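You operate a simulated robot arm through the tools that you are given. There is no shell and no other tool. Be economical: measure what you need, move in short steps, check, and stop when the job is done.

You are at the controls of a simulated two-armed robot. One attempt, no reset.

Task
Push the front case door shut. Fetch the white cone and stand it on the top of the back brown cartons. Press the middle jog button three times. Take the green sample box and leave it on the small yellow tray. Take the orange sample box and put it on the green table mat. Switch the air tester switch on. Lift the middle yellow lid open. Do these in any order. Set down upright: white cone.

It is judged by the outcome, as a careful person would: the job done as asked, and still so three seconds after it is handed in. It fails if anything else is knocked over, pushed out of place, dropped, spilled or broken. A push-on lid holds only when it is set on centred and level and pressed home; a screw cap is set on level and turned clockwise until tight.

Robot
Two 7-joint arms with two-finger parallel grippers on one trunk, on a base that drives. Base frame: it is fixed to the floor where the robot stands at the start and does not move with it; the origin is under the middle of the robot, x ahead of it, y to its left, z up. Readings come in m, rad, newtons and seconds.
The left shoulder is at the start at [0.05, 0.161, 1.173], the right one opposite. With the tool pointing down near the work surface each hand reaches from about 0.2 to 0.68 m from the robot's upright axis, wherever it stands, measured 20 degrees to its own side. Places, roughly: air tester switch [-0.7, 5.7, 0.9]; front case door [0.4, 0.1, 1.1]; green sample box [-0.25, 6, 0.75]; green table mat (20x42 cm) [-1.62, 1.88, 0.8]; middle jog button [3.3, 1.5, 0.8]; middle yellow lid [2.5, 3.4, 0.6]; orange sample box [-0.25, 6, 0.75]; small yellow tray (10x20x6 cm) [1.4, 6.6, 0.9]; top of the back brown cartons [3.3, 2.9, 0.5]; white cone (7x7x15 cm) [3.1, 1.6, 0.9]. Payload 3.43 kg a hand.
Tool frame (each hand has its own): the origin (TCP) lies between the finger pads and is the grasp point; the fingertips stand 0.03 m ahead of it; z points along the fingers, y is the line along which they close. Largest opening 0.094 m; finger width 0.028, thickness 0.01; the body of the gripper, 0.05 by 0.096 m, starts 0.055 m behind the TCP.
Orientation is told as [roll, pitch, yaw] about the base's x, y, z axes, in that order, counted from this pose: with the fingers straight down and closing along the base's y, the tool's x points along the base's -x, its y along +y and its z along -z.

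Tools
- The arms move only by the tool send_rows. It takes "left_motion", "right_motion" or both (then of equal length, played together; a hand with none holds still); each is a list of rows, each an object (a shift or turn left out is 0, a gripper value left out holds the last) with "rotation": the turn, a rotation vector about the tool's x, y, z in rad, a list of three; "linear": the shift along the tool's x, y, z in m, a list of three; "fingers": the opening, from 0 (shut) to 1 (fully open). In form: [{"rotation": [ax, ay, az], "linear": [x, y, z], "fingers": fingers}, ...]. A call has 1 to 12 rows; each row shifts and turns the commanded pose from where the row before left it, along the tool's axes as they then stand. Rows are played at 5 a second. More than 0.05 m and 0.15 rad between two rows, or a gripper value outside its range, and nothing of the call is played. A pose out of reach is approached as far as the arm can. The call stops where the force on the tool passes 40 N (or 10 N more than at its start, if that is more) or the arm is blocked; 0.2 s more then pass. The fingers move at their own pace (about 0.045 m/s each) and stop on an object; they squeeze with about 24 N. The grip force told is the motor's: it shows also when the fingers shut on nothing. Time passes only in rows, and 0.2 s behind the last, so rows that do not move let the fingers close. The reply holds the time, the measured pose of the TCP, the force on the tool along the base axes, the opening and the grip force, in the units named above and with some noise, with the torque about the TCP (base axes, N m) and any sound that the robot's microphone picked up.
- Cameras (640 x 400 px; columns grow to the right, rows downward): "scene" is now at [0.1168, -0.0016, 1.306]; the picture's right is [0.10, -1.00, 0.00], its down [-0.47, -0.05, -0.88] and it looks along [0.88, 0.09, -0.47] (base axes); focal length 214 px, centre (320, 200). "left" rides on the left gripper at [0.076, -0.014, -0.102] in its tool frame; the picture's right is [0.18, 0.98, 0.00], its down [-0.75, 0.14, -0.64] and it looks along [-0.63, 0.12, 0.77] (tool axes); focal length 243 px, centre (320, 200). "right" rides on the right gripper at [0.076, 0.014, -0.102] in its tool frame; the picture's right is [-0.18, 0.98, 0.00], its down [-0.75, -0.14, -0.64] and it looks along [-0.63, -0.12, 0.77] (tool axes); focal length 243 px, centre (320, 200). There is no depth. A picture from a camera that has moved, and an enlarged one, comes with that camera's place and axes in the base frame and with its lens. The place of the scene camera against the robot may be out by one fixed shift of up to 0.018 m in any direction.
- get_image(camera): a new picture of that camera. It takes no simulated time.
- move_column(by): slides the trunk up (or, below 0, down) by that many m; the arms and the scene camera ride with it, the base frame stays. It gives what a move gives, with no picture.
- roll_base(legs): drives the robot by 1 to 6 legs, each [ahead, left, turn to the left] in m, m and rad, along the robot's own axes; the way and the turn of a leg run together, so that a leg with both is an arc; at most 1.5 m and 3.142 rad a leg. The arms and the cameras ride along, it lands a little off, and it stops where it bumps. It gives what a move gives.
- turn_head(pan, tilt): turns the head with the scene camera to pan (to the left, within 1.396 rad either way) and tilt (down, from -0.506 to 1.204), counted from straight ahead of the robot. It gives what a move gives.
- close_up(camera, box): a new picture of the part [left, top, right, bottom] of that camera's present view, enlarged. It takes no simulated time.
- hand_in(): hands the job in; it is judged then, once.

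Work in short steps. Places have to be worked out from the pictures, the camera data and where the tool is seen: move nearer, look again, correct. Check each grasp and each placing, and mend what went wrong. You have 165 turns and 130 pictures in all, those below and enlarged ones among them. Open the grippers and draw the arms clear of the work before you hand the job in, unless the task says otherwise; then end with one line.

The tools are called after "Request:" by a JSON object that holds its "op" and its "data". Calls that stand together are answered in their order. send_rows: Moves the arms, as the interface text tells. Its arguments: {"type":"object","properties":{"left_motion":{"type":"array"},"right_motion":{"type":"array"}},"required":[]} The other tools are called the same way: move_column (by) slides the trunk up or down; roll_base (legs) drives the base; turn_head (pan, tilt) turns the head that bears the scene camera; get_image (camera) takes a picture; close_up (camera, box) takes an enlarged picture of a part of a camera's view; hand_in () hands the job in.

At the start:

```text
clock: 0.0
left_ee_pos: [0.3888, 0.1306, 1.2903]
left_tool_rot: [0.001, 0.001, -0.002]
left_ft_force: [-1.2, 0.0, 0.3]
left_moment: [-0.01, -0.02, 0.0]
left_finger_gap: 0.0939
left_grasp_force: 0.0
right_ee_pos: [0.3598, -0.1941, 1.1654]
right_tool_rot: [-0.001, -0.001, 0.001]
right_ft_force: [-0.1, -0.3, 0.0]
right_moment: [-0.03, -0.03, 0.02]
right_finger_gap: 0.0939
right_grasp_force: 0.1
trunk travel left (down, up): [-0.2, 0.067]
robot x, y, heading: [0.0018, 0.0011, -0.001]
head pan, tilt: [0.098, 0.49]
```

scene: 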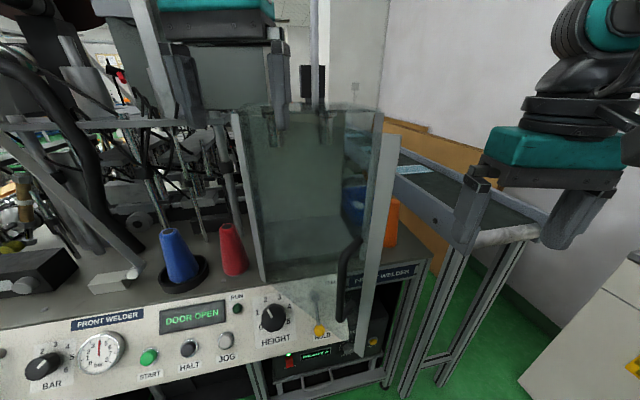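
right: 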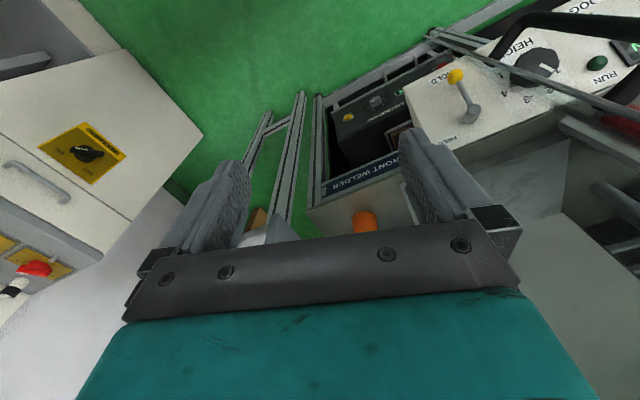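
left: 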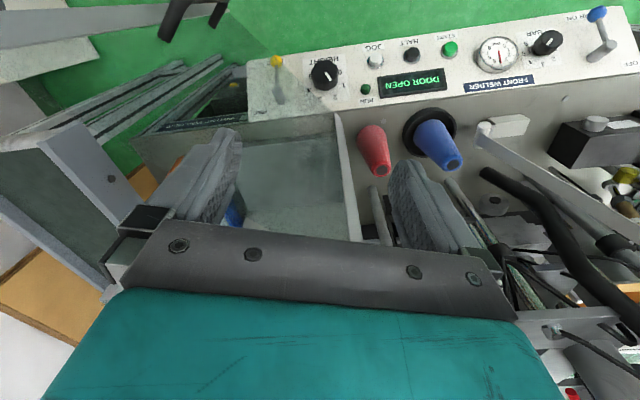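

The welder case door is straight ahead and shows "DOOR OPEN". I'll take a closer look at how the door is hinged.

Request:
{"op": "close_up", "data": {"camera": "scene", "box": [200, 60, 480, 380]}}

Request:
{"op": "turn_head", "data": {"pan": 0.0, "tilt": 0.1}}

Request:
{"op": "get_image", "data": {"camera": "scene"}}

```text
1.25 times, centred on (340, 220) of scene
camera zoom: at [0.1168, -0.0016, 1.306], right [0.1, -1.0, 0.0], down [-0.47, -0.05, -0.88], along [0.88, 0.09, -0.47], focal length 268 px, centre (295, 175)
```

zoom: 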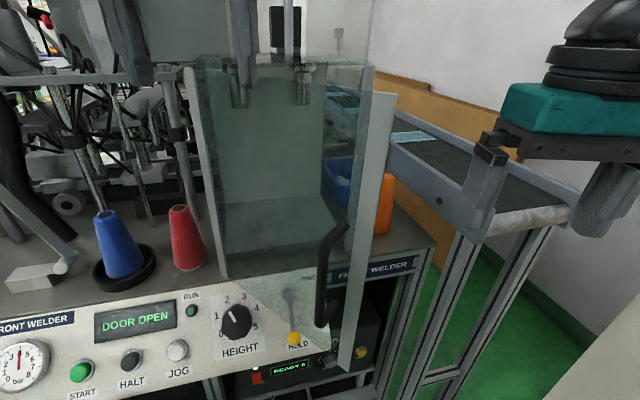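

```text
clock: 0.9
left_ee_pos: [0.3883, 0.1299, 1.2902]
left_tool_rot: [0.0, 0.0, 0.0]
left_ft_force: [0.4, 0.9, 0.1]
left_moment: [0.01, 0.01, 0.04]
left_finger_gap: 0.0941
left_grasp_force: 0.1
right_ee_pos: [0.3599, -0.1947, 1.1649]
right_tool_rot: [0.002, 0.0, 0.0]
right_ft_force: [-0.2, 0.6, 0.1]
right_moment: [0.0, 0.01, 0.02]
right_finger_gap: 0.094
right_grasp_force: 0.1
trunk travel left (down, up): [-0.2, 0.067]
robot x, y, heading: [0.003, -0.0014, -0.002]
head pan, tilt: [0.0, 0.099]
```

```text
125 pictures are left
camera scene: at [0.1182, -0.0105, 1.3422], right [0.0, -1.0, 0.0], down [-0.1, 0.0, -0.99], along [0.99, 0.0, -0.1], focal length 214 px, centre (320, 200)
```

scene: 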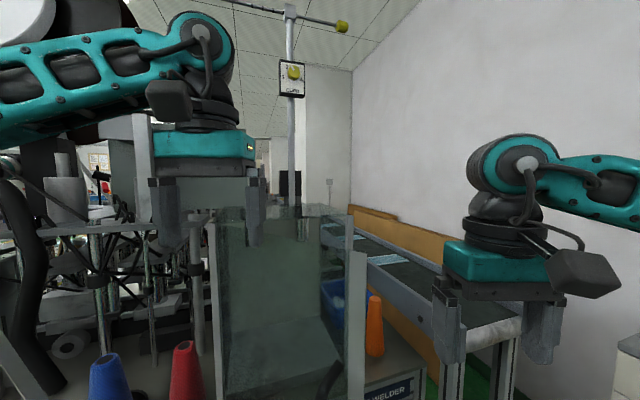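

The door hinges on its left post (about [0.50, 0.19]) and its free edge stands at about [0.33, -0.05], swung toward me. I'll draw the right hand back, close it, tilt the fingers forward and bring it in front of the door above the handle.

Request:
{"op": "send_rows", "data": {"right_motion": [{"linear": [0.045, 0, -0.02], "fingers": 0}, {"linear": [0.045, 0, -0.02]}, {"linear": [0.045, 0, 0]}, {"rotation": [0, -0.15, 0]}, {"rotation": [0, -0.15, 0]}, {"rotation": [0, -0.15, 0]}, {"rotation": [0, -0.15, 0]}, {"linear": [0, 0.045, 0]}, {"linear": [0, 0.045, 0]}, {"linear": [0, 0.045, 0]}, {"linear": [0, 0.03, 0]}], "left_motion": [{"linear": [0.03, 0, 0]}, {"linear": [0.03, 0, 0]}, {"linear": [0.02, 0.03, 0]}, {"linear": [0, 0.03, 0]}, {"linear": [0, 0.03, 0]}, {}, {}, {}, {}, {}, {}]}}

Request:
{"op": "turn_head", "data": {"pan": -0.1, "tilt": 0.5}}

Request:
{"op": "get_image", "data": {"camera": "scene"}}

```text
clock: 3.1
left_ee_pos: [0.3098, 0.2195, 1.2887]
left_tool_rot: [0.0, 0.0, -0.001]
left_ft_force: [0.2, -0.3, -0.2]
left_moment: [0.02, -0.03, 0.01]
left_finger_gap: 0.0941
left_grasp_force: 0.0
right_ee_pos: [0.2399, -0.0677, 1.225]
right_tool_rot: [-0.003, -0.59, -0.032]
right_ft_force: [-1.2, -0.6, -0.3]
right_moment: [0.01, -0.04, 0.07]
right_finger_gap: 0.0002
right_grasp_force: 23.6
right hand out of reach, approached as far as the arm can: row 7
trunk travel left (down, up): [-0.2, 0.067]
robot x, y, heading: [-0.001, -0.003, 0.003]
head pan, tilt: [0.0, 0.099]
stopped in row 11 (right hand): the force on the tool passed its limit at 109 N (the readings are from after the stop); the commanded pose is now the measured one
```

```text
clock: 4.0
left_ee_pos: [0.3097, 0.2205, 1.29]
left_tool_rot: [0.0, 0.001, -0.001]
left_ft_force: [0.1, 0.1, 0.6]
left_moment: [0.02, -0.03, -0.01]
left_finger_gap: 0.0941
left_grasp_force: 0.1
right_ee_pos: [0.242, -0.067, 1.2246]
right_tool_rot: [-0.003, -0.581, -0.042]
right_ft_force: [-0.6, 0.1, -0.2]
right_moment: [0.0, 0.01, 0.02]
right_finger_gap: 0.0001
right_grasp_force: 24.0
trunk travel left (down, up): [-0.2, 0.067]
robot x, y, heading: [0.0021, 0.0017, -0.004]
head pan, tilt: [-0.099, 0.499]
```

```text
124 pictures are left
camera scene: at [0.1151, 0.0158, 1.317], right [0.28, -0.96, 0.0], down [-0.35, -0.1, -0.93], along [0.89, 0.27, -0.36], focal length 214 px, centre (320, 200)
```

scene: 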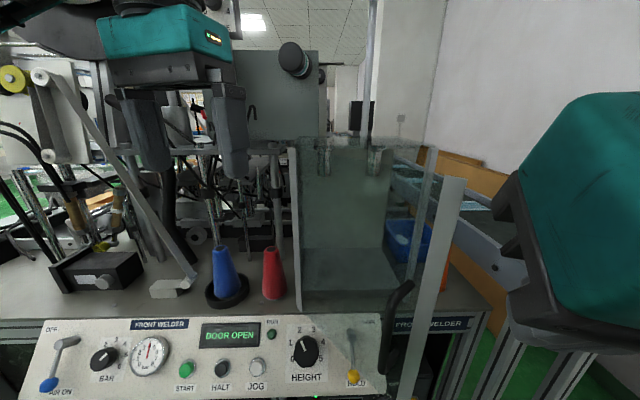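

The right wrist bumped the head in that tight space, so I'll move it away to the right. Then I'll back the base off to get working room.

Request:
{"op": "send_rows", "data": {"right_motion": [{"linear": [0, -0.04, 0]}, {"linear": [0, -0.04, 0]}, {"linear": [0, -0.04, 0]}]}}

Request:
{"op": "roll_base", "data": {"legs": [[-0.2, 0, 0]]}}

Request:
{"op": "turn_head", "data": {"pan": 0.0, "tilt": 0.4}}

Request:
{"op": "get_image", "data": {"camera": "scene"}}

```text
clock: 4.8
left_ee_pos: [0.3085, 0.2197, 1.29]
left_tool_rot: [0.0, -0.002, 0.0]
left_ft_force: [-0.1, -0.2, -0.3]
left_moment: [0.02, 0.0, 0.04]
left_finger_gap: 0.094
left_grasp_force: 0.0
right_ee_pos: [0.2372, -0.1839, 1.2276]
right_tool_rot: [-0.002, -0.587, -0.029]
right_ft_force: [-0.5, -0.3, -0.1]
right_moment: [0.03, -0.01, 0.02]
right_finger_gap: 0.0
right_grasp_force: 23.9
trunk travel left (down, up): [-0.2, 0.067]
robot x, y, heading: [0.0016, 0.0017, 0.001]
head pan, tilt: [-0.099, 0.499]
```

```text
clock: 6.4
left_ee_pos: [0.1074, 0.2202, 1.2894]
left_tool_rot: [0.0, -0.001, 0.004]
left_ft_force: [0.3, 0.6, 0.0]
left_moment: [0.04, -0.04, 0.0]
left_finger_gap: 0.0939
left_grasp_force: 0.0
right_ee_pos: [0.0384, -0.1836, 1.2276]
right_tool_rot: [-0.005, -0.589, -0.028]
right_ft_force: [0.0, 0.5, 0.5]
right_moment: [0.02, 0.0, 0.02]
right_finger_gap: 0.0001
right_grasp_force: 23.9
trunk travel left (down, up): [-0.2, 0.067]
robot x, y, heading: [-0.1989, 0.0039, 0.004]
head pan, tilt: [-0.099, 0.499]
```

```text
clock: 7.1
left_ee_pos: [0.1091, 0.2207, 1.2894]
left_tool_rot: [0.0, 0.0, 0.005]
left_ft_force: [-0.6, 0.6, -0.5]
left_moment: [-0.01, -0.02, 0.04]
left_finger_gap: 0.094
left_grasp_force: 0.1
right_ee_pos: [0.0397, -0.1828, 1.2275]
right_tool_rot: [-0.003, -0.588, -0.029]
right_ft_force: [-0.4, 0.0, -0.5]
right_moment: [-0.02, 0.01, 0.01]
right_finger_gap: 0.0
right_grasp_force: 24.1
trunk travel left (down, up): [-0.2, 0.067]
robot x, y, heading: [-0.1973, -0.0025, 0.002]
head pan, tilt: [0.0, 0.4]
```

```text
123 pictures are left
camera scene: at [-0.0811, -0.0104, 1.3143], right [0.0, -1.0, 0.0], down [-0.39, 0.0, -0.92], along [0.92, 0.0, -0.39], focal length 214 px, centre (320, 200)
```

scene: 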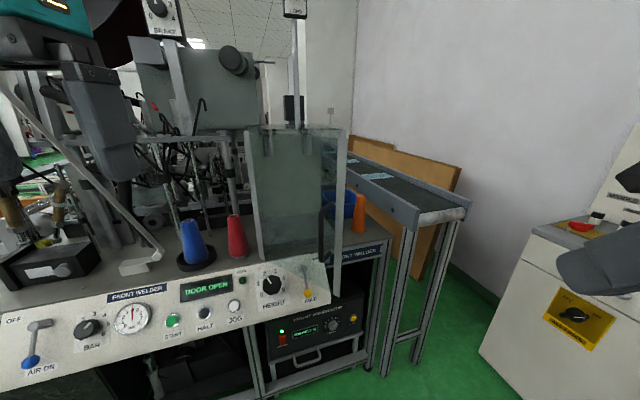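

Now there's room and the geometry is confirmed: free edge at about [0.342, -0.053], z 0.86–1.28. I'll bring the right hand ahead and in front of the door's free edge.

Request:
{"op": "send_rows", "data": {"right_motion": [{"linear": [-0.0333, 0, 0.0222]}, {"linear": [-0.0333, 0, 0.0222]}, {"linear": [-0.0333, 0, 0.0222]}, {"linear": [-0.0333, 0, 0.0222]}, {"linear": [0, 0.038, 0]}, {"linear": [0, 0.038, 0]}, {"linear": [0, 0.038, 0]}, {"linear": [0, 0.038, 0]}, {"linear": [-0.0333, 0, 0.0222]}, {"linear": [-0.0333, 0, 0.0222]}]}}

Request:
{"op": "get_image", "data": {"camera": "scene"}}

```text
clock: 9.3
left_ee_pos: [0.1091, 0.2218, 1.2902]
left_tool_rot: [0.001, 0.001, 0.004]
left_ft_force: [-0.5, -0.7, -0.5]
left_moment: [-0.03, -0.01, -0.01]
left_finger_gap: 0.0944
left_grasp_force: 0.0
right_ee_pos: [0.2853, -0.0363, 1.2257]
right_tool_rot: [-0.005, -0.588, -0.024]
right_ft_force: [-0.6, -0.6, 0.4]
right_moment: [0.01, 0.03, 0.03]
right_finger_gap: 0.0
right_grasp_force: 24.1
trunk travel left (down, up): [-0.2, 0.067]
robot x, y, heading: [-0.2005, -0.0029, 0.004]
head pan, tilt: [0.0, 0.4]
```

```text
122 pictures are left
camera scene: at [-0.0808, -0.01, 1.3143], right [0.01, -1.0, 0.0], down [-0.39, 0.0, -0.92], along [0.92, 0.0, -0.39], focal length 214 px, centre (320, 200)
```

scene: 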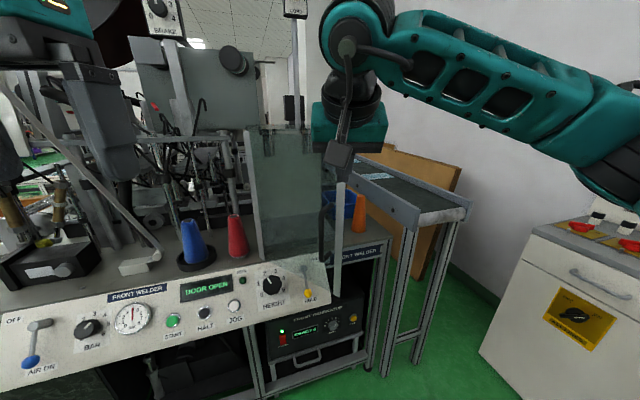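

The hand is in front of the door bar. I'll push ahead in steps, drifting slightly right along the door's arc.

Request:
{"op": "send_rows", "data": {"right_motion": [{"linear": [-0.025, -0.004, 0.0167]}, {"linear": [-0.025, -0.008, 0.0167]}, {"linear": [-0.025, -0.008, 0.0167]}, {"linear": [-0.025, -0.008, 0.0167]}, {"linear": [-0.025, -0.005, 0.0167]}]}}

Request:
{"op": "get_image", "data": {"camera": "scene"}}

```text
clock: 10.5
left_ee_pos: [0.1084, 0.2209, 1.2887]
left_tool_rot: [-0.001, -0.001, 0.004]
left_ft_force: [-0.6, -0.6, 0.6]
left_moment: [-0.01, 0.01, 0.03]
left_finger_gap: 0.0942
left_grasp_force: 0.1
right_ee_pos: [0.4339, -0.075, 1.2261]
right_tool_rot: [-0.005, -0.589, -0.024]
right_ft_force: [1.5, 0.9, 0.0]
right_moment: [0.02, 0.01, 0.0]
right_finger_gap: 0.0
right_grasp_force: 24.2
trunk travel left (down, up): [-0.2, 0.067]
robot x, y, heading: [-0.2011, 0.0019, 0.002]
head pan, tilt: [0.0, 0.4]
```

```text
121 pictures are left
camera scene: at [-0.0808, -0.0101, 1.3142], right [0.01, -1.0, 0.0], down [-0.39, 0.0, -0.92], along [0.92, 0.0, -0.39], focal length 214 px, centre (320, 200)
```

scene: 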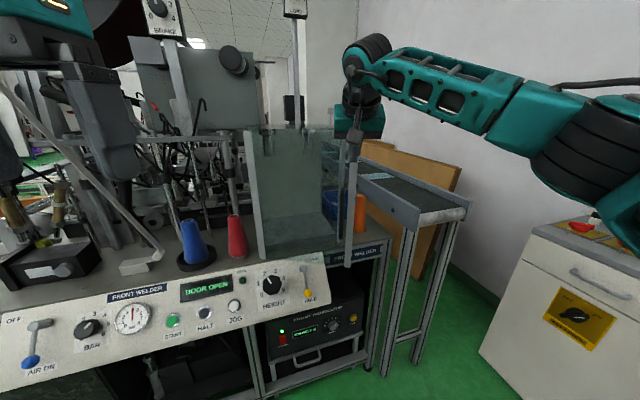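

The door is swinging shut and moves freely. I'll keep pushing until it resists.

Request:
{"op": "send_rows", "data": {"right_motion": [{"linear": [-0.02, -0.003, 0.0134]}, {"linear": [-0.02, -0.002, 0.0134]}, {"linear": [-0.0125, 0, 0.0083]}, {"linear": [-0.0125, 0, 0.0083]}, {"linear": [-0.0125, 0, 0.0083]}, {"linear": [-0.0125, 0, 0.0083]}]}}

Request:
{"op": "get_image", "data": {"camera": "scene"}}

```text
clock: 11.9
left_ee_pos: [0.1072, 0.2211, 1.2895]
left_tool_rot: [-0.001, -0.001, 0.004]
left_ft_force: [-0.3, -0.3, 1.0]
left_moment: [-0.02, -0.01, 0.01]
left_finger_gap: 0.0939
left_grasp_force: 0.0
right_ee_pos: [0.4944, -0.0823, 1.2273]
right_tool_rot: [-0.003, -0.589, -0.027]
right_ft_force: [-0.1, -0.8, -0.4]
right_moment: [-0.03, -0.01, 0.03]
right_finger_gap: 0.0003
right_grasp_force: 23.7
right hand out of reach, approached as far as the arm can: row 4, 5, 6
trunk travel left (down, up): [-0.2, 0.067]
robot x, y, heading: [-0.1996, -0.0027, 0.008]
head pan, tilt: [0.0, 0.4]
```

```text
120 pictures are left
camera scene: at [-0.0812, -0.0104, 1.3143], right [0.01, -1.0, 0.0], down [-0.39, 0.0, -0.92], along [0.92, 0.0, -0.39], focal length 214 px, centre (320, 200)
```

scene: 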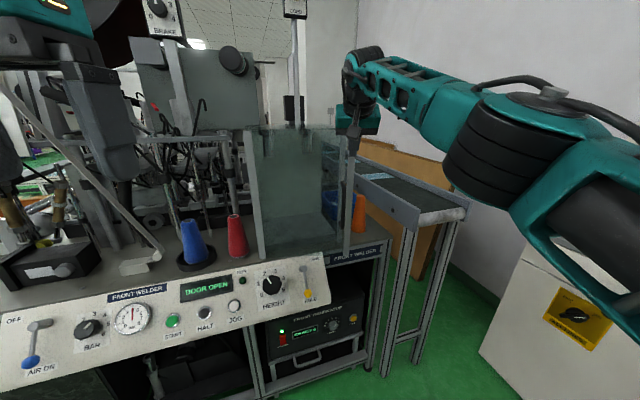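

The arm is at full reach and the display still says open. I'll creep the base forward to finish the push.

Request:
{"op": "roll_base", "data": {"legs": [[0.04, 0, 0]]}}

Request:
{"op": "close_up", "data": {"camera": "scene", "box": [160, 100, 420, 310]}}

```text
clock: 12.7
left_ee_pos: [0.1487, 0.2225, 1.2892]
left_tool_rot: [0.0, 0.002, 0.006]
left_ft_force: [0.8, 0.3, -0.2]
left_moment: [-0.02, 0.07, -0.01]
left_finger_gap: 0.0937
left_grasp_force: 0.0
right_ee_pos: [0.5366, -0.0813, 1.2258]
right_tool_rot: [-0.002, -0.586, -0.024]
right_ft_force: [-0.1, -0.7, 0.3]
right_moment: [-0.01, 0.01, -0.02]
right_finger_gap: 0.0001
right_grasp_force: 23.9
trunk travel left (down, up): [-0.2, 0.067]
robot x, y, heading: [-0.1594, 0.001, 0.008]
head pan, tilt: [0.0, 0.4]
```

```text
1.90 times, centred on (290, 205) of scene
camera zoom: at [-0.0403, -0.01, 1.3142], right [0.01, -1.0, 0.0], down [-0.39, 0.0, -0.92], along [0.92, 0.01, -0.39], focal length 408 px, centre (377, 190)
```

zoom: 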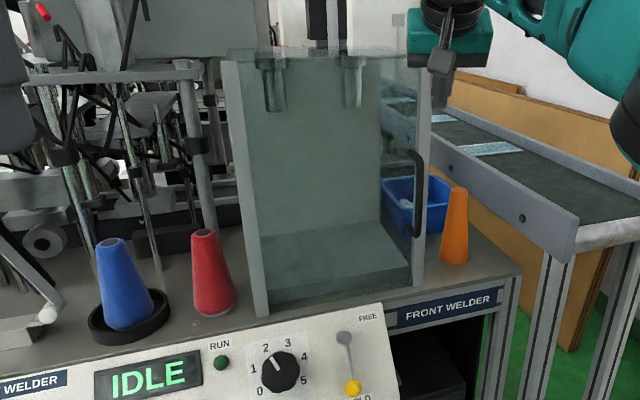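

The display now reads IDLE, so the door is shut. I'll back off and survey the room.

Request:
{"op": "roll_base", "data": {"legs": [[-0.5, 0, 0]]}}

Request:
{"op": "send_rows", "data": {"right_motion": [{"linear": [0.0333, -0.02, -0.0222]}, {"linear": [0.0333, -0.02, -0.0222]}, {"linear": [0.0333, -0.02, -0.0222]}, {"linear": [0.0333, -0.02, -0.0222]}, {"linear": [0.0333, 0, -0.0222]}, {"rotation": [0, 0.15, 0], "fingers": 1}, {"rotation": [0, 0.15, 0]}, {"rotation": [0, 0.15, 0]}, {"rotation": [0, 0.138, 0.025]}]}}

Request:
{"op": "turn_head", "data": {"pan": 1.2, "tilt": 0.2}}

Request:
{"op": "get_image", "data": {"camera": "scene"}}

Request:
{"op": "turn_head", "data": {"pan": 0.2, "tilt": 0.2}}

Request:
{"op": "get_image", "data": {"camera": "scene"}}

```text
clock: 14.8
left_ee_pos: [-0.0645, 0.2487, 1.2896]
left_tool_rot: [0.002, 0.001, 0.012]
left_ft_force: [-0.3, 0.3, -0.3]
left_moment: [-0.01, 0.0, 0.0]
left_finger_gap: 0.0939
left_grasp_force: 0.0
right_ee_pos: [0.3252, -0.0533, 1.2267]
right_tool_rot: [-0.004, -0.586, -0.023]
right_ft_force: [0.1, -1.0, 0.3]
right_moment: [0.0, 0.0, 0.01]
right_finger_gap: 0.0
right_grasp_force: 24.3
trunk travel left (down, up): [-0.2, 0.067]
robot x, y, heading: [-0.3718, 0.025, 0.01]
head pan, tilt: [0.0, 0.4]
stopped in leg 1: the robot was blocked; the commanded pose is now the measured one
```

```text
clock: 16.8
left_ee_pos: [-0.0623, 0.2487, 1.2881]
left_tool_rot: [0.0, 0.005, 0.012]
left_ft_force: [-0.1, -0.2, -0.1]
left_moment: [0.01, 0.03, -0.01]
left_finger_gap: 0.0937
left_grasp_force: 0.1
right_ee_pos: [0.1244, -0.1268, 1.2262]
right_tool_rot: [-0.001, 0.004, -0.048]
right_ft_force: [-0.2, -0.6, 0.4]
right_moment: [-0.01, 0.03, 0.0]
right_finger_gap: 0.0866
right_grasp_force: 0.1
trunk travel left (down, up): [-0.2, 0.067]
robot x, y, heading: [-0.3715, 0.0238, 0.009]
head pan, tilt: [0.0, 0.4]
```

```text
clock: 18.2
left_ee_pos: [-0.0632, 0.2494, 1.2896]
left_tool_rot: [0.001, 0.004, 0.011]
left_ft_force: [-0.1, 0.0, -0.2]
left_moment: [0.06, 0.02, -0.01]
left_finger_gap: 0.0939
left_grasp_force: 0.1
right_ee_pos: [0.1238, -0.1292, 1.2262]
right_tool_rot: [-0.003, 0.003, -0.049]
right_ft_force: [0.3, -0.4, -0.3]
right_moment: [-0.01, 0.03, 0.04]
right_finger_gap: 0.0943
right_grasp_force: 0.1
trunk travel left (down, up): [-0.2, 0.067]
robot x, y, heading: [-0.37, 0.0249, 0.014]
head pan, tilt: [1.201, 0.201]
```

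```text
118 pictures are left
camera scene: at [-0.3113, 0.1024, 1.3329], right [0.94, -0.35, 0.0], down [-0.07, -0.19, -0.98], along [0.35, 0.92, -0.2], focal length 214 px, centre (320, 200)
```

scene: 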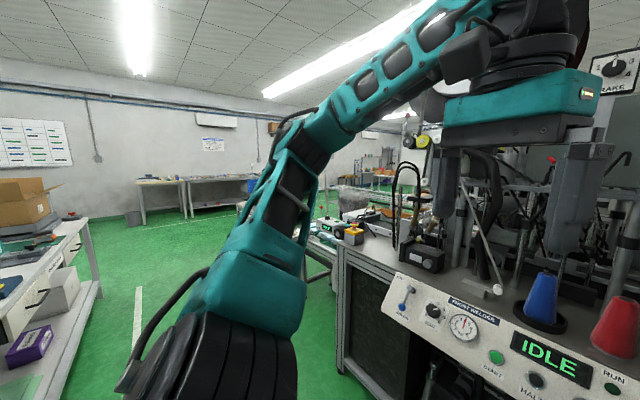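

```text
clock: 19.4
left_ee_pos: [-0.0629, 0.248, 1.2883]
left_tool_rot: [0.001, 0.002, 0.012]
left_ft_force: [-0.3, 0.7, 0.3]
left_moment: [-0.03, -0.02, 0.02]
left_finger_gap: 0.0935
left_grasp_force: 0.0
right_ee_pos: [0.1254, -0.1286, 1.226]
right_tool_rot: [-0.002, 0.0, -0.05]
right_ft_force: [0.3, -0.2, 0.5]
right_moment: [-0.02, -0.02, 0.01]
right_finger_gap: 0.094
right_grasp_force: 0.1
trunk travel left (down, up): [-0.2, 0.067]
robot x, y, heading: [-0.3706, 0.0277, 0.006]
head pan, tilt: [0.201, 0.201]
```

```text
117 pictures are left
camera scene: at [-0.253, 0.0348, 1.3329], right [0.21, -0.98, 0.0], down [-0.19, -0.04, -0.98], along [0.96, 0.21, -0.2], focal length 214 px, centre (320, 200)
```

scene: 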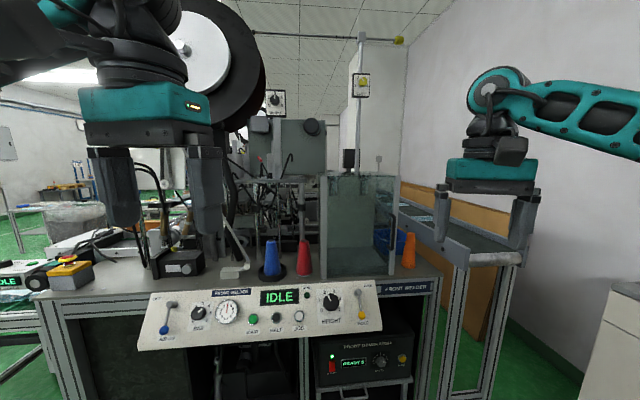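

Something behind stopped the base, so I'll look left and right with more tilt before driving.

Request:
{"op": "turn_head", "data": {"pan": -1.39, "tilt": 0.4}}

Request:
{"op": "get_image", "data": {"camera": "scene"}}

Request:
{"op": "turn_head", "data": {"pan": 1.39, "tilt": 0.5}}

Request:
{"op": "get_image", "data": {"camera": "scene"}}

```text
clock: 21.1
left_ee_pos: [-0.0623, 0.2492, 1.2881]
left_tool_rot: [-0.001, 0.004, 0.012]
left_ft_force: [0.1, 0.7, -0.1]
left_moment: [-0.01, 0.02, 0.02]
left_finger_gap: 0.0938
left_grasp_force: 0.1
right_ee_pos: [0.1249, -0.127, 1.2266]
right_tool_rot: [-0.002, 0.002, -0.049]
right_ft_force: [-0.3, 0.3, 0.7]
right_moment: [0.0, -0.05, -0.01]
right_finger_gap: 0.0941
right_grasp_force: 0.0
trunk travel left (down, up): [-0.2, 0.067]
robot x, y, heading: [-0.3731, 0.0294, 0.01]
head pan, tilt: [-1.389, 0.4]
```

```text
116 pictures are left
camera scene: at [-0.3263, -0.0757, 1.3143], right [-0.98, -0.19, 0.0], down [-0.07, 0.38, -0.92], along [0.18, -0.9, -0.39], focal length 214 px, centre (320, 200)
```

scene: 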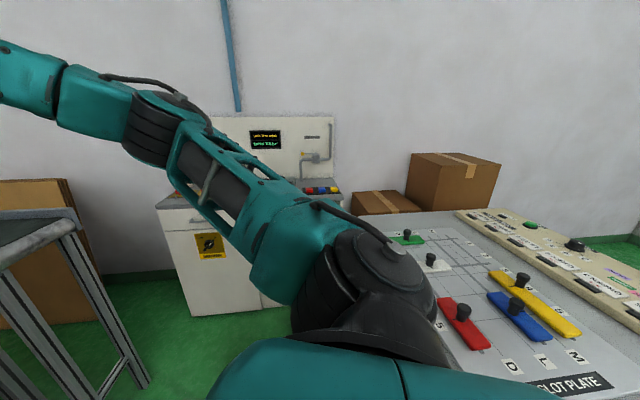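

```text
clock: 23.6
left_ee_pos: [-0.0616, 0.2477, 1.2885]
left_tool_rot: [-0.001, 0.005, 0.013]
left_ft_force: [0.4, 0.7, 0.3]
left_moment: [0.01, -0.01, 0.06]
left_finger_gap: 0.0938
left_grasp_force: 0.1
right_ee_pos: [0.1242, -0.1282, 1.2265]
right_tool_rot: [-0.002, 0.002, -0.048]
right_ft_force: [-0.2, 0.6, -1.0]
right_moment: [0.02, 0.04, 0.04]
right_finger_gap: 0.0939
right_grasp_force: 0.2
trunk travel left (down, up): [-0.2, 0.067]
robot x, y, heading: [-0.3685, 0.0221, 0.013]
head pan, tilt: [1.389, 0.499]
```

```text
115 pictures are left
camera scene: at [-0.3286, 0.1048, 1.3052], right [0.99, -0.17, 0.0], down [-0.08, -0.47, -0.88], along [0.15, 0.87, -0.48], focal length 214 px, centre (320, 200)
```

scene: 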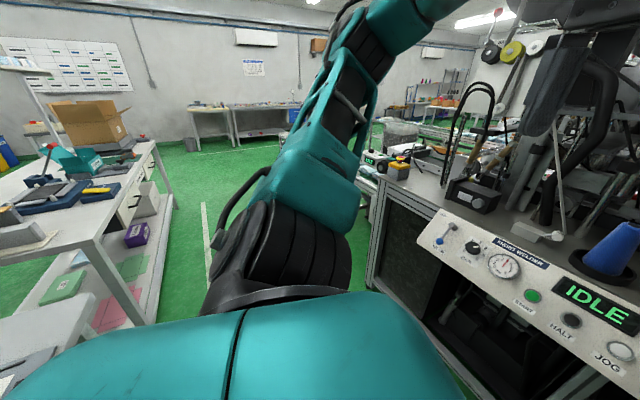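

The aisle to the left (x≈-0.4) looks free. I'll lower the hands a little out of the camera's view, and drive left along the aisle.

Request:
{"op": "send_rows", "data": {"left_motion": [{"linear": [0, 0, 0.045]}, {"linear": [0, 0, 0.045]}, {"linear": [0, 0, 0.045]}, {"linear": [0, 0, 0.045]}], "right_motion": [{"linear": [0.03, 0, 0.04]}, {"linear": [0.03, 0, 0.04]}, {"linear": [0.03, 0, 0.03]}, {"linear": [0.03, 0, 0]}]}}

Request:
{"op": "roll_base", "data": {"legs": [[0, 1.5, 0]]}}

Request:
{"op": "turn_head", "data": {"pan": 0.3, "tilt": 0.3}}

Request:
{"op": "get_image", "data": {"camera": "scene"}}

Request:
{"op": "turn_head", "data": {"pan": 1.39, "tilt": 0.3}}

Request:
{"op": "get_image", "data": {"camera": "scene"}}

```text
clock: 24.6
left_ee_pos: [-0.063, 0.2501, 1.1088]
left_tool_rot: [-0.001, 0.001, 0.012]
left_ft_force: [-0.7, 0.4, 0.3]
left_moment: [-0.01, 0.0, -0.01]
left_finger_gap: 0.0939
left_grasp_force: 0.1
right_ee_pos: [0.0028, -0.1229, 1.1164]
right_tool_rot: [-0.002, 0.002, -0.049]
right_ft_force: [0.1, -0.7, -0.3]
right_moment: [-0.02, 0.0, 0.01]
right_finger_gap: 0.0942
right_grasp_force: 0.1
trunk travel left (down, up): [-0.2, 0.067]
robot x, y, heading: [-0.3682, 0.0267, 0.012]
head pan, tilt: [1.389, 0.499]
```

```text
clock: 37.8
left_ee_pos: [-0.0638, 1.7397, 1.1081]
left_tool_rot: [0.0, 0.005, -0.003]
left_ft_force: [0.6, -0.5, -0.6]
left_moment: [0.0, 0.01, 0.0]
left_finger_gap: 0.094
left_grasp_force: 0.0
right_ee_pos: [-0.0052, 1.367, 1.1165]
right_tool_rot: [-0.002, 0.004, -0.064]
right_ft_force: [0.2, -0.3, 0.1]
right_moment: [-0.03, 0.03, 0.03]
right_finger_gap: 0.0939
right_grasp_force: 0.1
trunk travel left (down, up): [-0.2, 0.067]
robot x, y, heading: [-0.3788, 1.5218, 0.001]
head pan, tilt: [1.389, 0.499]
```

```text
clock: 39.1
left_ee_pos: [-0.0633, 1.7401, 1.1081]
left_tool_rot: [0.0, 0.003, -0.003]
left_ft_force: [0.0, 0.7, 0.3]
left_moment: [0.0, -0.02, -0.03]
left_finger_gap: 0.094
left_grasp_force: 0.1
right_ee_pos: [-0.004, 1.3657, 1.1174]
right_tool_rot: [-0.002, 0.004, -0.064]
right_ft_force: [-0.9, 0.7, 1.1]
right_moment: [0.0, -0.01, 0.0]
right_finger_gap: 0.0941
right_grasp_force: 0.0
trunk travel left (down, up): [-0.2, 0.067]
robot x, y, heading: [-0.3776, 1.52, -0.005]
head pan, tilt: [0.3, 0.3]
```

```text
114 pictures are left
camera scene: at [-0.2596, 1.5377, 1.3236], right [0.29, -0.96, 0.0], down [-0.28, -0.09, -0.96], along [0.91, 0.28, -0.3], focal length 214 px, centre (320, 200)
```

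scene: 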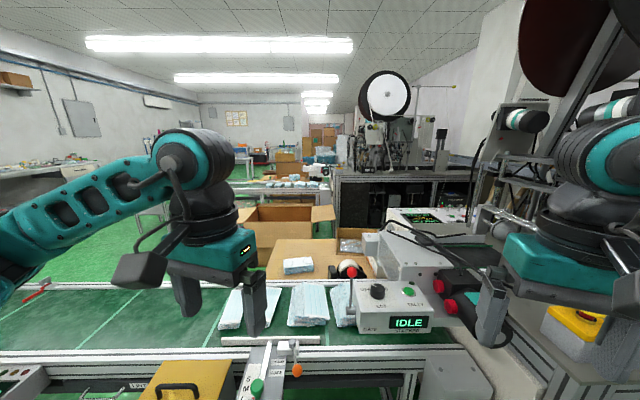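

```text
clock: 40.5
left_ee_pos: [-0.0628, 1.7417, 1.1079]
left_tool_rot: [0.001, 0.004, -0.003]
left_ft_force: [0.6, 0.4, -1.0]
left_moment: [0.03, 0.0, 0.0]
left_finger_gap: 0.094
left_grasp_force: 0.1
right_ee_pos: [-0.0045, 1.3658, 1.1171]
right_tool_rot: [-0.002, 0.004, -0.064]
right_ft_force: [0.2, 0.0, -0.2]
right_moment: [0.0, -0.01, -0.01]
right_finger_gap: 0.0939
right_grasp_force: 0.0
trunk travel left (down, up): [-0.2, 0.067]
robot x, y, heading: [-0.3743, 1.5179, -0.006]
head pan, tilt: [1.389, 0.3]
```

```text
113 pictures are left
camera scene: at [-0.3316, 1.6021, 1.3236], right [0.98, -0.19, 0.0], down [-0.05, -0.29, -0.96], along [0.18, 0.94, -0.3], focal length 214 px, centre (320, 200)
```

scene: 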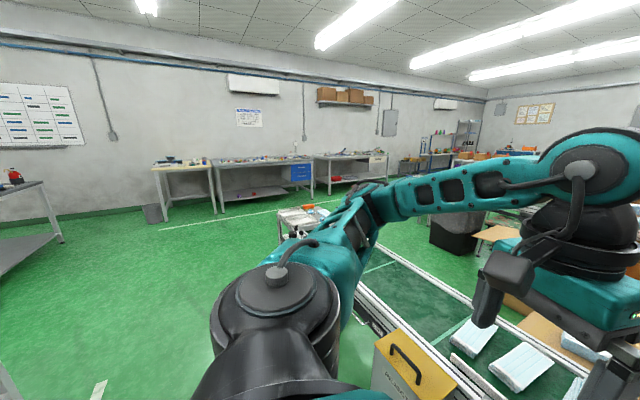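

A green conveyor runs to the left in front of me and the far benches are beyond it. I'll go further left to find the conveyor's end.

Request:
{"op": "roll_base", "data": {"legs": [[0, 1.2, 0]]}}

Request:
{"op": "turn_head", "data": {"pan": 0.75, "tilt": 0.45}}

Request:
{"op": "get_image", "data": {"camera": "scene"}}

Request:
{"op": "turn_head", "data": {"pan": 0.0, "tilt": 0.35}}

Request:
{"op": "get_image", "data": {"camera": "scene"}}

```text
clock: 50.7
left_ee_pos: [-0.1287, 2.9123, 1.1091]
left_tool_rot: [0.003, 0.002, 0.006]
left_ft_force: [0.8, 0.6, -0.1]
left_moment: [-0.01, 0.03, -0.04]
left_finger_gap: 0.0941
left_grasp_force: 0.0
right_ee_pos: [-0.0644, 2.5391, 1.1175]
right_tool_rot: [-0.001, 0.001, -0.053]
right_ft_force: [-0.3, 0.4, -0.1]
right_moment: [-0.05, 0.02, -0.01]
right_finger_gap: 0.0941
right_grasp_force: 0.0
trunk travel left (down, up): [-0.2, 0.067]
robot x, y, heading: [-0.4362, 2.6927, 0.009]
head pan, tilt: [1.389, 0.3]
stopped in leg 1: the robot was blocked; the commanded pose is now the measured one
```

```text
clock: 51.8
left_ee_pos: [-0.1293, 2.9123, 1.1087]
left_tool_rot: [0.003, 0.001, 0.008]
left_ft_force: [0.0, 0.1, 0.2]
left_moment: [-0.02, 0.05, -0.02]
left_finger_gap: 0.094
left_grasp_force: 0.0
right_ee_pos: [-0.0656, 2.5377, 1.1178]
right_tool_rot: [0.001, -0.001, -0.053]
right_ft_force: [0.7, 0.4, 0.2]
right_moment: [-0.01, -0.01, 0.01]
right_finger_gap: 0.0938
right_grasp_force: 0.0
trunk travel left (down, up): [-0.2, 0.067]
robot x, y, heading: [-0.4347, 2.6907, 0.007]
head pan, tilt: [0.75, 0.45]
```

```text
112 pictures are left
camera scene: at [-0.346, 2.7421, 1.3099], right [0.69, -0.73, 0.0], down [-0.31, -0.3, -0.9], along [0.66, 0.62, -0.43], focal length 214 px, centre (320, 200)
```

scene: 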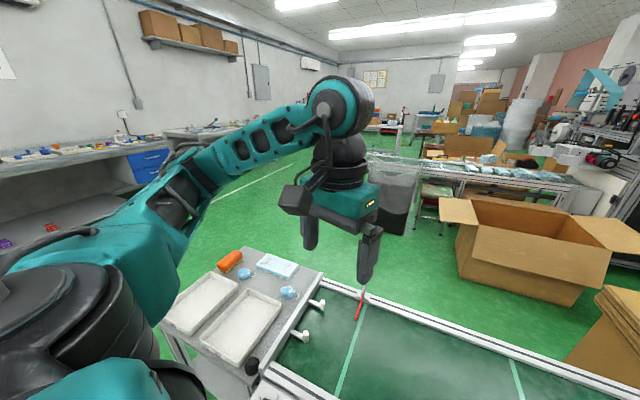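

```text
clock: 52.9
left_ee_pos: [-0.1298, 2.9125, 1.11]
left_tool_rot: [0.003, -0.001, 0.007]
left_ft_force: [0.0, -0.5, 0.2]
left_moment: [0.03, 0.04, -0.02]
left_finger_gap: 0.094
left_grasp_force: 0.1
right_ee_pos: [-0.0663, 2.5392, 1.1184]
right_tool_rot: [0.0, 0.0, -0.055]
right_ft_force: [0.3, -0.2, -0.6]
right_moment: [-0.03, 0.01, 0.03]
right_finger_gap: 0.094
right_grasp_force: 0.0
trunk travel left (down, up): [-0.2, 0.067]
robot x, y, heading: [-0.4397, 2.6872, 0.007]
head pan, tilt: [0.0, 0.351]
```

```text
111 pictures are left
camera scene: at [-0.3201, 2.6797, 1.3193], right [0.01, -1.0, 0.0], down [-0.34, 0.0, -0.94], along [0.94, 0.01, -0.34], focal length 214 px, centre (320, 200)
```

scene: 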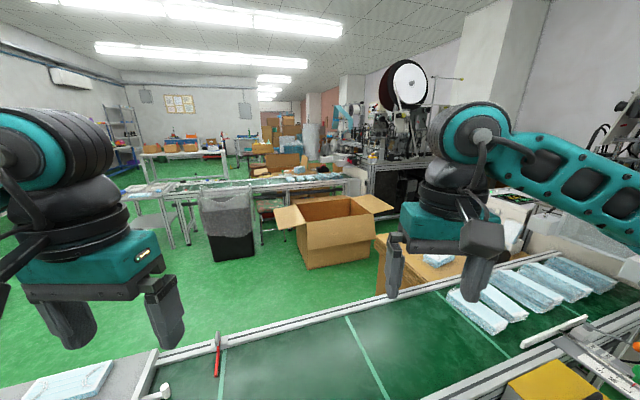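

A trolley at the conveyor's end (around [-0.2, 3.2]) stopped me. I'll back away from it, turn to face +y and pass on its left.

Request:
{"op": "roll_base", "data": {"legs": [[0, -0.3, 0], [-0.45, 0, 0], [0, 0, 1.57], [1.4, 0, 0]]}}

Request:
{"op": "turn_head", "data": {"pan": 0.0, "tilt": 0.25}}

Request:
{"op": "get_image", "data": {"camera": "scene"}}

Request:
{"op": "turn_head", "data": {"pan": -0.9, "tilt": 0.3}}

Request:
{"op": "get_image", "data": {"camera": "scene"}}

```text
clock: 68.8
left_ee_pos: [-1.1229, 4.0771, 1.1094]
left_tool_rot: [0.001, 0.004, 1.584]
left_ft_force: [1.1, -0.2, 0.3]
left_moment: [0.01, 0.0, -0.02]
left_finger_gap: 0.094
left_grasp_force: 0.0
right_ee_pos: [-0.7492, 4.1407, 1.1167]
right_tool_rot: [-0.001, 0.003, 1.522]
right_ft_force: [0.5, 0.0, 0.4]
right_moment: [0.0, 0.01, 0.01]
right_finger_gap: 0.0936
right_grasp_force: 0.1
trunk travel left (down, up): [-0.2, 0.067]
robot x, y, heading: [-0.8952, 3.7656, 1.584]
head pan, tilt: [0.0, 0.351]
```

```text
clock: 69.4
left_ee_pos: [-1.1224, 4.0759, 1.1081]
left_tool_rot: [0.002, 0.004, 1.583]
left_ft_force: [-0.1, -1.1, -0.1]
left_moment: [0.01, 0.01, 0.02]
left_finger_gap: 0.094
left_grasp_force: 0.0
right_ee_pos: [-0.7487, 4.1401, 1.1177]
right_tool_rot: [-0.002, 0.003, 1.524]
right_ft_force: [0.4, -0.5, 0.6]
right_moment: [0.0, -0.01, 0.0]
right_finger_gap: 0.0941
right_grasp_force: 0.0
trunk travel left (down, up): [-0.2, 0.067]
robot x, y, heading: [-0.8969, 3.7712, 1.583]
head pan, tilt: [0.0, 0.25]
```

```text
110 pictures are left
camera scene: at [-0.9132, 3.8911, 1.3283], right [1.0, 0.01, 0.0], down [0.0, -0.25, -0.97], along [-0.01, 0.97, -0.25], focal length 214 px, centre (320, 200)
```

scene: 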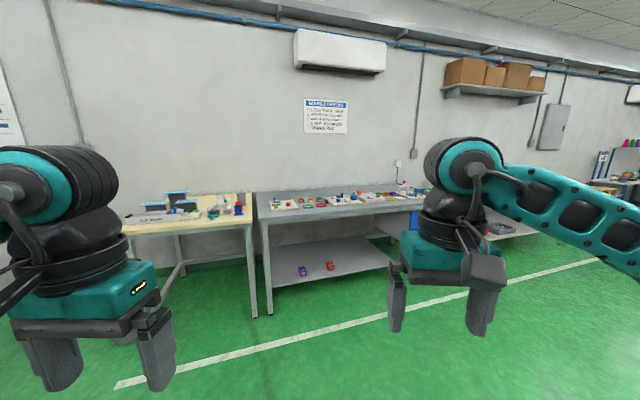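

```text
clock: 70.6
left_ee_pos: [-1.1221, 4.0777, 1.1091]
left_tool_rot: [0.0, 0.003, 1.583]
left_ft_force: [-0.7, -0.4, 0.4]
left_moment: [0.01, 0.02, 0.0]
left_finger_gap: 0.0939
left_grasp_force: 0.2
right_ee_pos: [-0.7497, 4.1403, 1.1169]
right_tool_rot: [-0.001, 0.003, 1.523]
right_ft_force: [-0.6, -0.5, -1.1]
right_moment: [0.01, 0.01, 0.02]
right_finger_gap: 0.0939
right_grasp_force: 0.0
trunk travel left (down, up): [-0.2, 0.067]
robot x, y, heading: [-0.899, 3.7684, 1.576]
head pan, tilt: [-0.901, 0.3]
```

```text
109 pictures are left
camera scene: at [-0.8397, 3.8565, 1.3236], right [0.63, -0.78, 0.0], down [-0.23, -0.19, -0.96], along [0.74, 0.6, -0.3], focal length 214 px, centre (320, 200)
```

scene: 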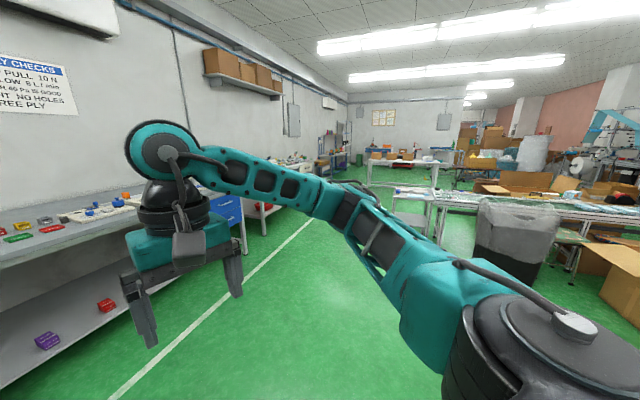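

The bench ahead holds the sample boxes and tester. I'll drive nearer and look at the tabletop.

Request:
{"op": "roll_base", "data": {"legs": [[0.9, 0, 0], [0, -0.45, 0]]}}

Request:
{"op": "turn_head", "data": {"pan": 0.0, "tilt": 0.45}}

Request:
{"op": "get_image", "data": {"camera": "scene"}}

```text
clock: 79.4
left_ee_pos: [-0.6941, 4.9822, 1.1081]
left_tool_rot: [0.0, 0.004, 1.596]
left_ft_force: [0.4, 0.5, 0.0]
left_moment: [-0.02, -0.03, -0.01]
left_finger_gap: 0.0941
left_grasp_force: 0.1
right_ee_pos: [-0.3223, 5.0535, 1.1163]
right_tool_rot: [-0.002, 0.002, 1.536]
right_ft_force: [-0.7, 0.8, -0.4]
right_moment: [0.0, 0.03, -0.02]
right_finger_gap: 0.0939
right_grasp_force: 0.1
trunk travel left (down, up): [-0.2, 0.067]
robot x, y, heading: [-0.4622, 4.6771, 1.601]
head pan, tilt: [-0.901, 0.3]
```

```text
clock: 80.6
left_ee_pos: [-0.6943, 4.9834, 1.109]
left_tool_rot: [0.002, 0.004, 1.595]
left_ft_force: [0.0, -0.3, -0.6]
left_moment: [0.0, -0.01, 0.01]
left_finger_gap: 0.0937
left_grasp_force: 0.1
right_ee_pos: [-0.3224, 5.0537, 1.1173]
right_tool_rot: [-0.002, 0.003, 1.536]
right_ft_force: [0.7, -0.8, 0.9]
right_moment: [0.0, 0.01, 0.03]
right_finger_gap: 0.0941
right_grasp_force: 0.0
trunk travel left (down, up): [-0.2, 0.067]
robot x, y, heading: [-0.4696, 4.6808, 1.593]
head pan, tilt: [0.0, 0.45]
```

```text
108 pictures are left
camera scene: at [-0.4826, 4.7996, 1.3097], right [1.0, 0.02, 0.0], down [0.01, -0.43, -0.9], along [-0.02, 0.9, -0.44], focal length 214 px, centre (320, 200)
```

scene: 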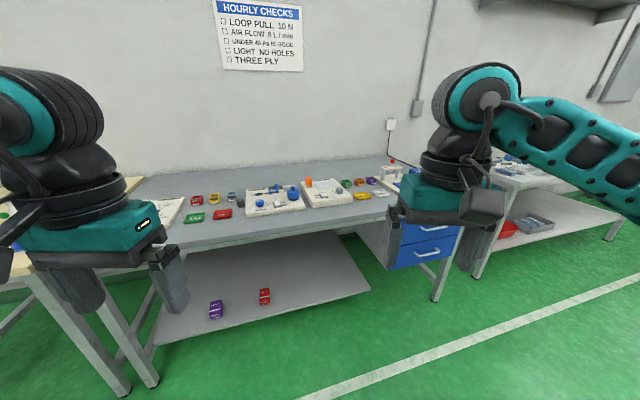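

Request:
{"op": "close_up", "data": {"camera": "scene", "box": [150, 155, 420, 255]}}

```text
2.37 times, centred on (285, 205) of scene
camera zoom: at [-0.4826, 4.7996, 1.3097], right [1.0, 0.02, 0.0], down [0.01, -0.43, -0.9], along [-0.02, 0.9, -0.44], focal length 508 px, centre (403, 188)
```

zoom: 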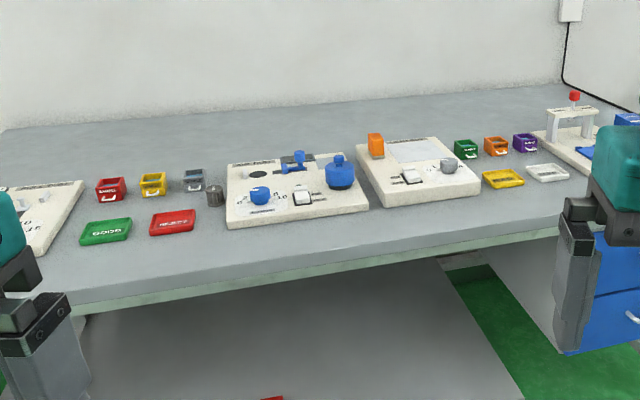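

The first tester with the switch is at about [-0.73, 5.79], and the green, orange and purple boxes stand on the right at about [-0.3, 6.0]. I'll move up to the bench.

Request:
{"op": "roll_base", "data": {"legs": [[0.5, 0, -0.02]]}}

Request:
{"op": "turn_head", "data": {"pan": 0.0, "tilt": 0.6}}

Request:
{"op": "get_image", "data": {"camera": "scene"}}

```text
clock: 83.6
left_ee_pos: [-0.6961, 5.4895, 1.108]
left_tool_rot: [-0.001, 0.003, 1.577]
left_ft_force: [0.3, -0.2, 0.2]
left_moment: [-0.02, 0.02, 0.0]
left_finger_gap: 0.0938
left_grasp_force: 0.1
right_ee_pos: [-0.3215, 5.5526, 1.1159]
right_tool_rot: [-0.002, 0.003, 1.518]
right_ft_force: [-0.3, 0.3, 0.4]
right_moment: [-0.02, -0.03, -0.04]
right_finger_gap: 0.0937
right_grasp_force: 0.1
trunk travel left (down, up): [-0.2, 0.067]
robot x, y, heading: [-0.4703, 5.1802, 1.582]
head pan, tilt: [0.0, 0.45]
```

```text
clock: 84.3
left_ee_pos: [-0.6967, 5.4876, 1.1077]
left_tool_rot: [-0.001, 0.004, 1.577]
left_ft_force: [0.2, -0.2, 0.6]
left_moment: [-0.01, 0.0, -0.01]
left_finger_gap: 0.0939
left_grasp_force: 0.1
right_ee_pos: [-0.3229, 5.5513, 1.1176]
right_tool_rot: [-0.001, 0.004, 1.518]
right_ft_force: [0.4, 0.2, 0.2]
right_moment: [-0.02, 0.03, 0.01]
right_finger_gap: 0.0937
right_grasp_force: 0.1
trunk travel left (down, up): [-0.2, 0.067]
robot x, y, heading: [-0.4726, 5.1847, 1.576]
head pan, tilt: [0.0, 0.6]
```

```text
106 pictures are left
camera scene: at [-0.4881, 5.2977, 1.2961], right [1.0, 0.01, 0.0], down [0.0, -0.56, -0.83], along [-0.01, 0.83, -0.56], focal length 214 px, centre (320, 200)
```

scene: 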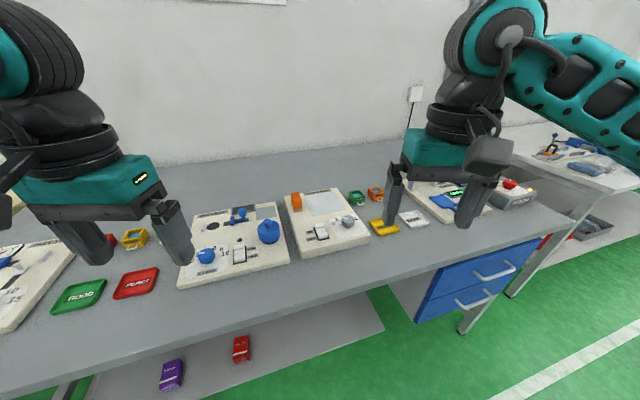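

Triangulating puts the green box near [-0.35, 6.01, 0.82] with the table at about z 0.79. I'll look closer at the testers and boxes and edge forward.

Request:
{"op": "roll_base", "data": {"legs": [[0.17, 0, 0]]}}

Request:
{"op": "close_up", "data": {"camera": "scene", "box": [150, 150, 430, 325]}}

Request:
{"op": "get_image", "data": {"camera": "right"}}

```text
clock: 85.8
left_ee_pos: [-0.6985, 5.6605, 1.1079]
left_tool_rot: [0.0, 0.003, 1.579]
left_ft_force: [-0.1, -0.3, -0.7]
left_moment: [-0.03, 0.01, 0.02]
left_finger_gap: 0.094
left_grasp_force: 0.0
right_ee_pos: [-0.3244, 5.7235, 1.1173]
right_tool_rot: [-0.001, 0.001, 1.521]
right_ft_force: [0.4, -0.8, 0.4]
right_moment: [-0.03, 0.01, -0.01]
right_finger_gap: 0.094
right_grasp_force: 0.0
trunk travel left (down, up): [-0.2, 0.067]
robot x, y, heading: [-0.4769, 5.349, 1.578]
head pan, tilt: [0.0, 0.6]
```

```text
2.29 times, centred on (290, 238) of scene
camera zoom: at [-0.4896, 5.469, 1.296], right [1.0, 0.01, 0.0], down [0.0, -0.57, -0.82], along [-0.01, 0.82, -0.57], focal length 490 px, centre (389, 114)
```

zoom: 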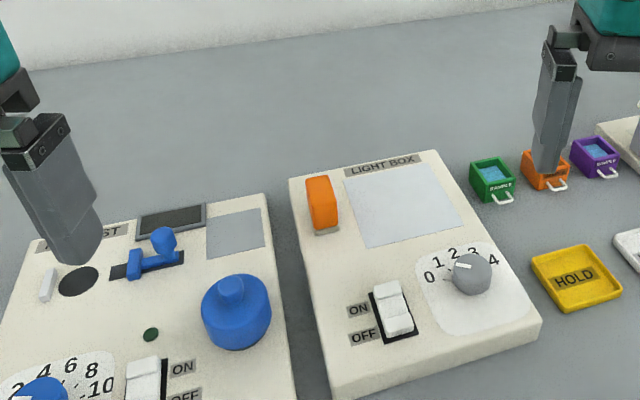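

```text
104 pictures are left
camera right: at [-0.3438, 5.6498, 1.2191], right [-0.97, 0.23, 0.0], down [0.18, 0.75, 0.64], along [0.15, 0.62, -0.77], focal length 243 px, centre (320, 200)
```

right: 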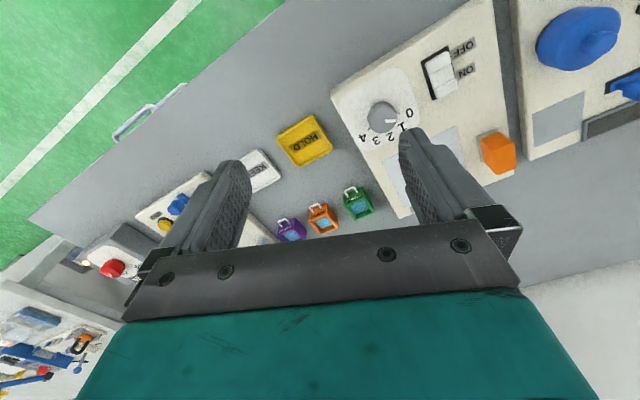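

The left tester has a rocker switch ("...TEST", ON/OFF), and the right one is the light box. The green box is at about [-0.342, 6.006] and the orange one at [-0.256, 6.034], in a row turned roughly 17°. I'll bring the right hand above the green box with its yaw aligned.

Request:
{"op": "send_rows", "data": {"right_motion": [{"linear": [-0.045, 0.0, 0.015]}, {"linear": [-0.045, 0.0, 0.015]}, {"linear": [-0.045, 0.0, 0.015], "rotation": [0, 0, -0.11]}, {"linear": [-0.045, 0.0, 0.015], "rotation": [0, 0, -0.11]}, {"linear": [-0.045, 0.0, 0.015], "rotation": [0, 0, -0.11]}, {"linear": [-0.03, 0, 0.015]}]}}

Request:
{"op": "get_image", "data": {"camera": "right"}}

```text
clock: 87.2
left_ee_pos: [-0.6976, 5.6599, 1.1073]
left_tool_rot: [0.0, 0.004, 1.578]
left_ft_force: [0.0, -0.7, -0.7]
left_moment: [-0.01, 0.03, -0.02]
left_finger_gap: 0.0943
left_grasp_force: 0.0
right_ee_pos: [-0.3356, 5.9739, 1.0261]
right_tool_rot: [-0.001, 0.002, 1.852]
right_ft_force: [0.4, 0.4, -0.6]
right_moment: [0.01, -0.02, 0.0]
right_finger_gap: 0.0939
right_grasp_force: 0.1
trunk travel left (down, up): [-0.2, 0.067]
robot x, y, heading: [-0.47, 5.3513, 1.58]
head pan, tilt: [0.0, 0.6]
```

```text
103 pictures are left
camera right: at [-0.3294, 5.899, 1.1279], right [-1.0, -0.1, 0.0], down [-0.07, 0.76, 0.64], along [-0.06, 0.64, -0.77], focal length 243 px, centre (320, 200)
```

right: 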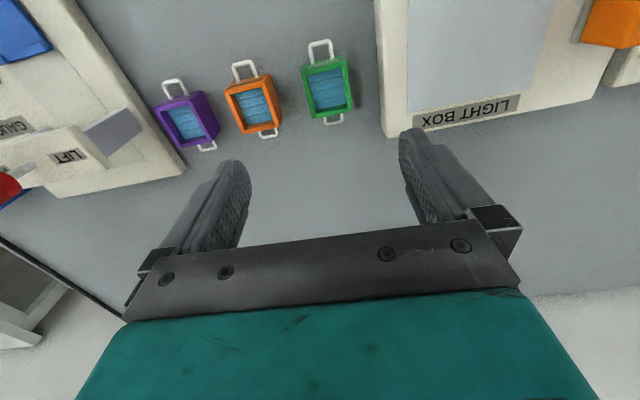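

Triangulated again, the green box's top is at about [-0.346, 5.977, 0.846], with a width of about 4.3 cm. I'll centre over it, align and descend.

Request:
{"op": "send_rows", "data": {"right_motion": [{"linear": [-0.0057, 0.0088, 0.045], "rotation": [0, 0, -0.03]}, {"linear": [0, 0, 0.045]}, {"linear": [0, 0, 0.04]}, {"linear": [0, 0, 0.02]}]}}

Request:
{"op": "get_image", "data": {"camera": "right"}}

```text
clock: 88.1
left_ee_pos: [-0.6979, 5.6581, 1.1087]
left_tool_rot: [0.001, 0.001, 1.579]
left_ft_force: [0.0, 0.6, 0.7]
left_moment: [-0.03, -0.01, 0.01]
left_finger_gap: 0.094
left_grasp_force: 0.0
right_ee_pos: [-0.3435, 5.9754, 0.9035]
right_tool_rot: [0.011, -0.018, 1.883]
right_ft_force: [1.6, -13.7, 17.4]
right_moment: [-0.78, 0.4, 0.63]
right_finger_gap: 0.0942
right_grasp_force: 0.0
right hand out of reach, approached as far as the arm can: row 3, 4
trunk travel left (down, up): [-0.2, 0.067]
robot x, y, heading: [-0.4728, 5.3493, 1.578]
head pan, tilt: [0.0, 0.6]
stopped in row 4 (right hand): the force on the tool passed its limit at 49 N (the readings are from after the stop); the commanded pose is now the measured one
```

```text
102 pictures are left
camera right: at [-0.3324, 5.8995, 1.0056], right [-0.99, -0.13, 0.01], down [-0.09, 0.75, 0.65], along [-0.09, 0.65, -0.76], focal length 243 px, centre (320, 200)
```

right: 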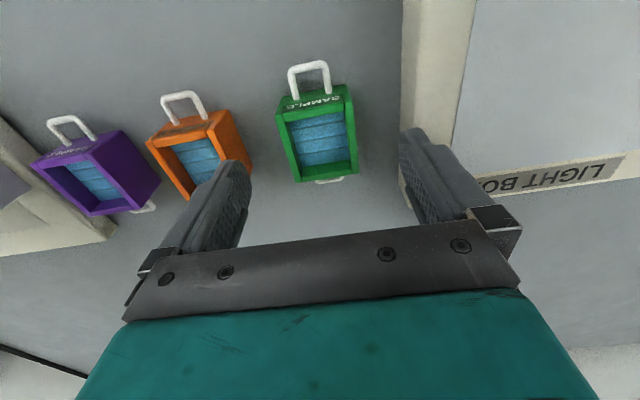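

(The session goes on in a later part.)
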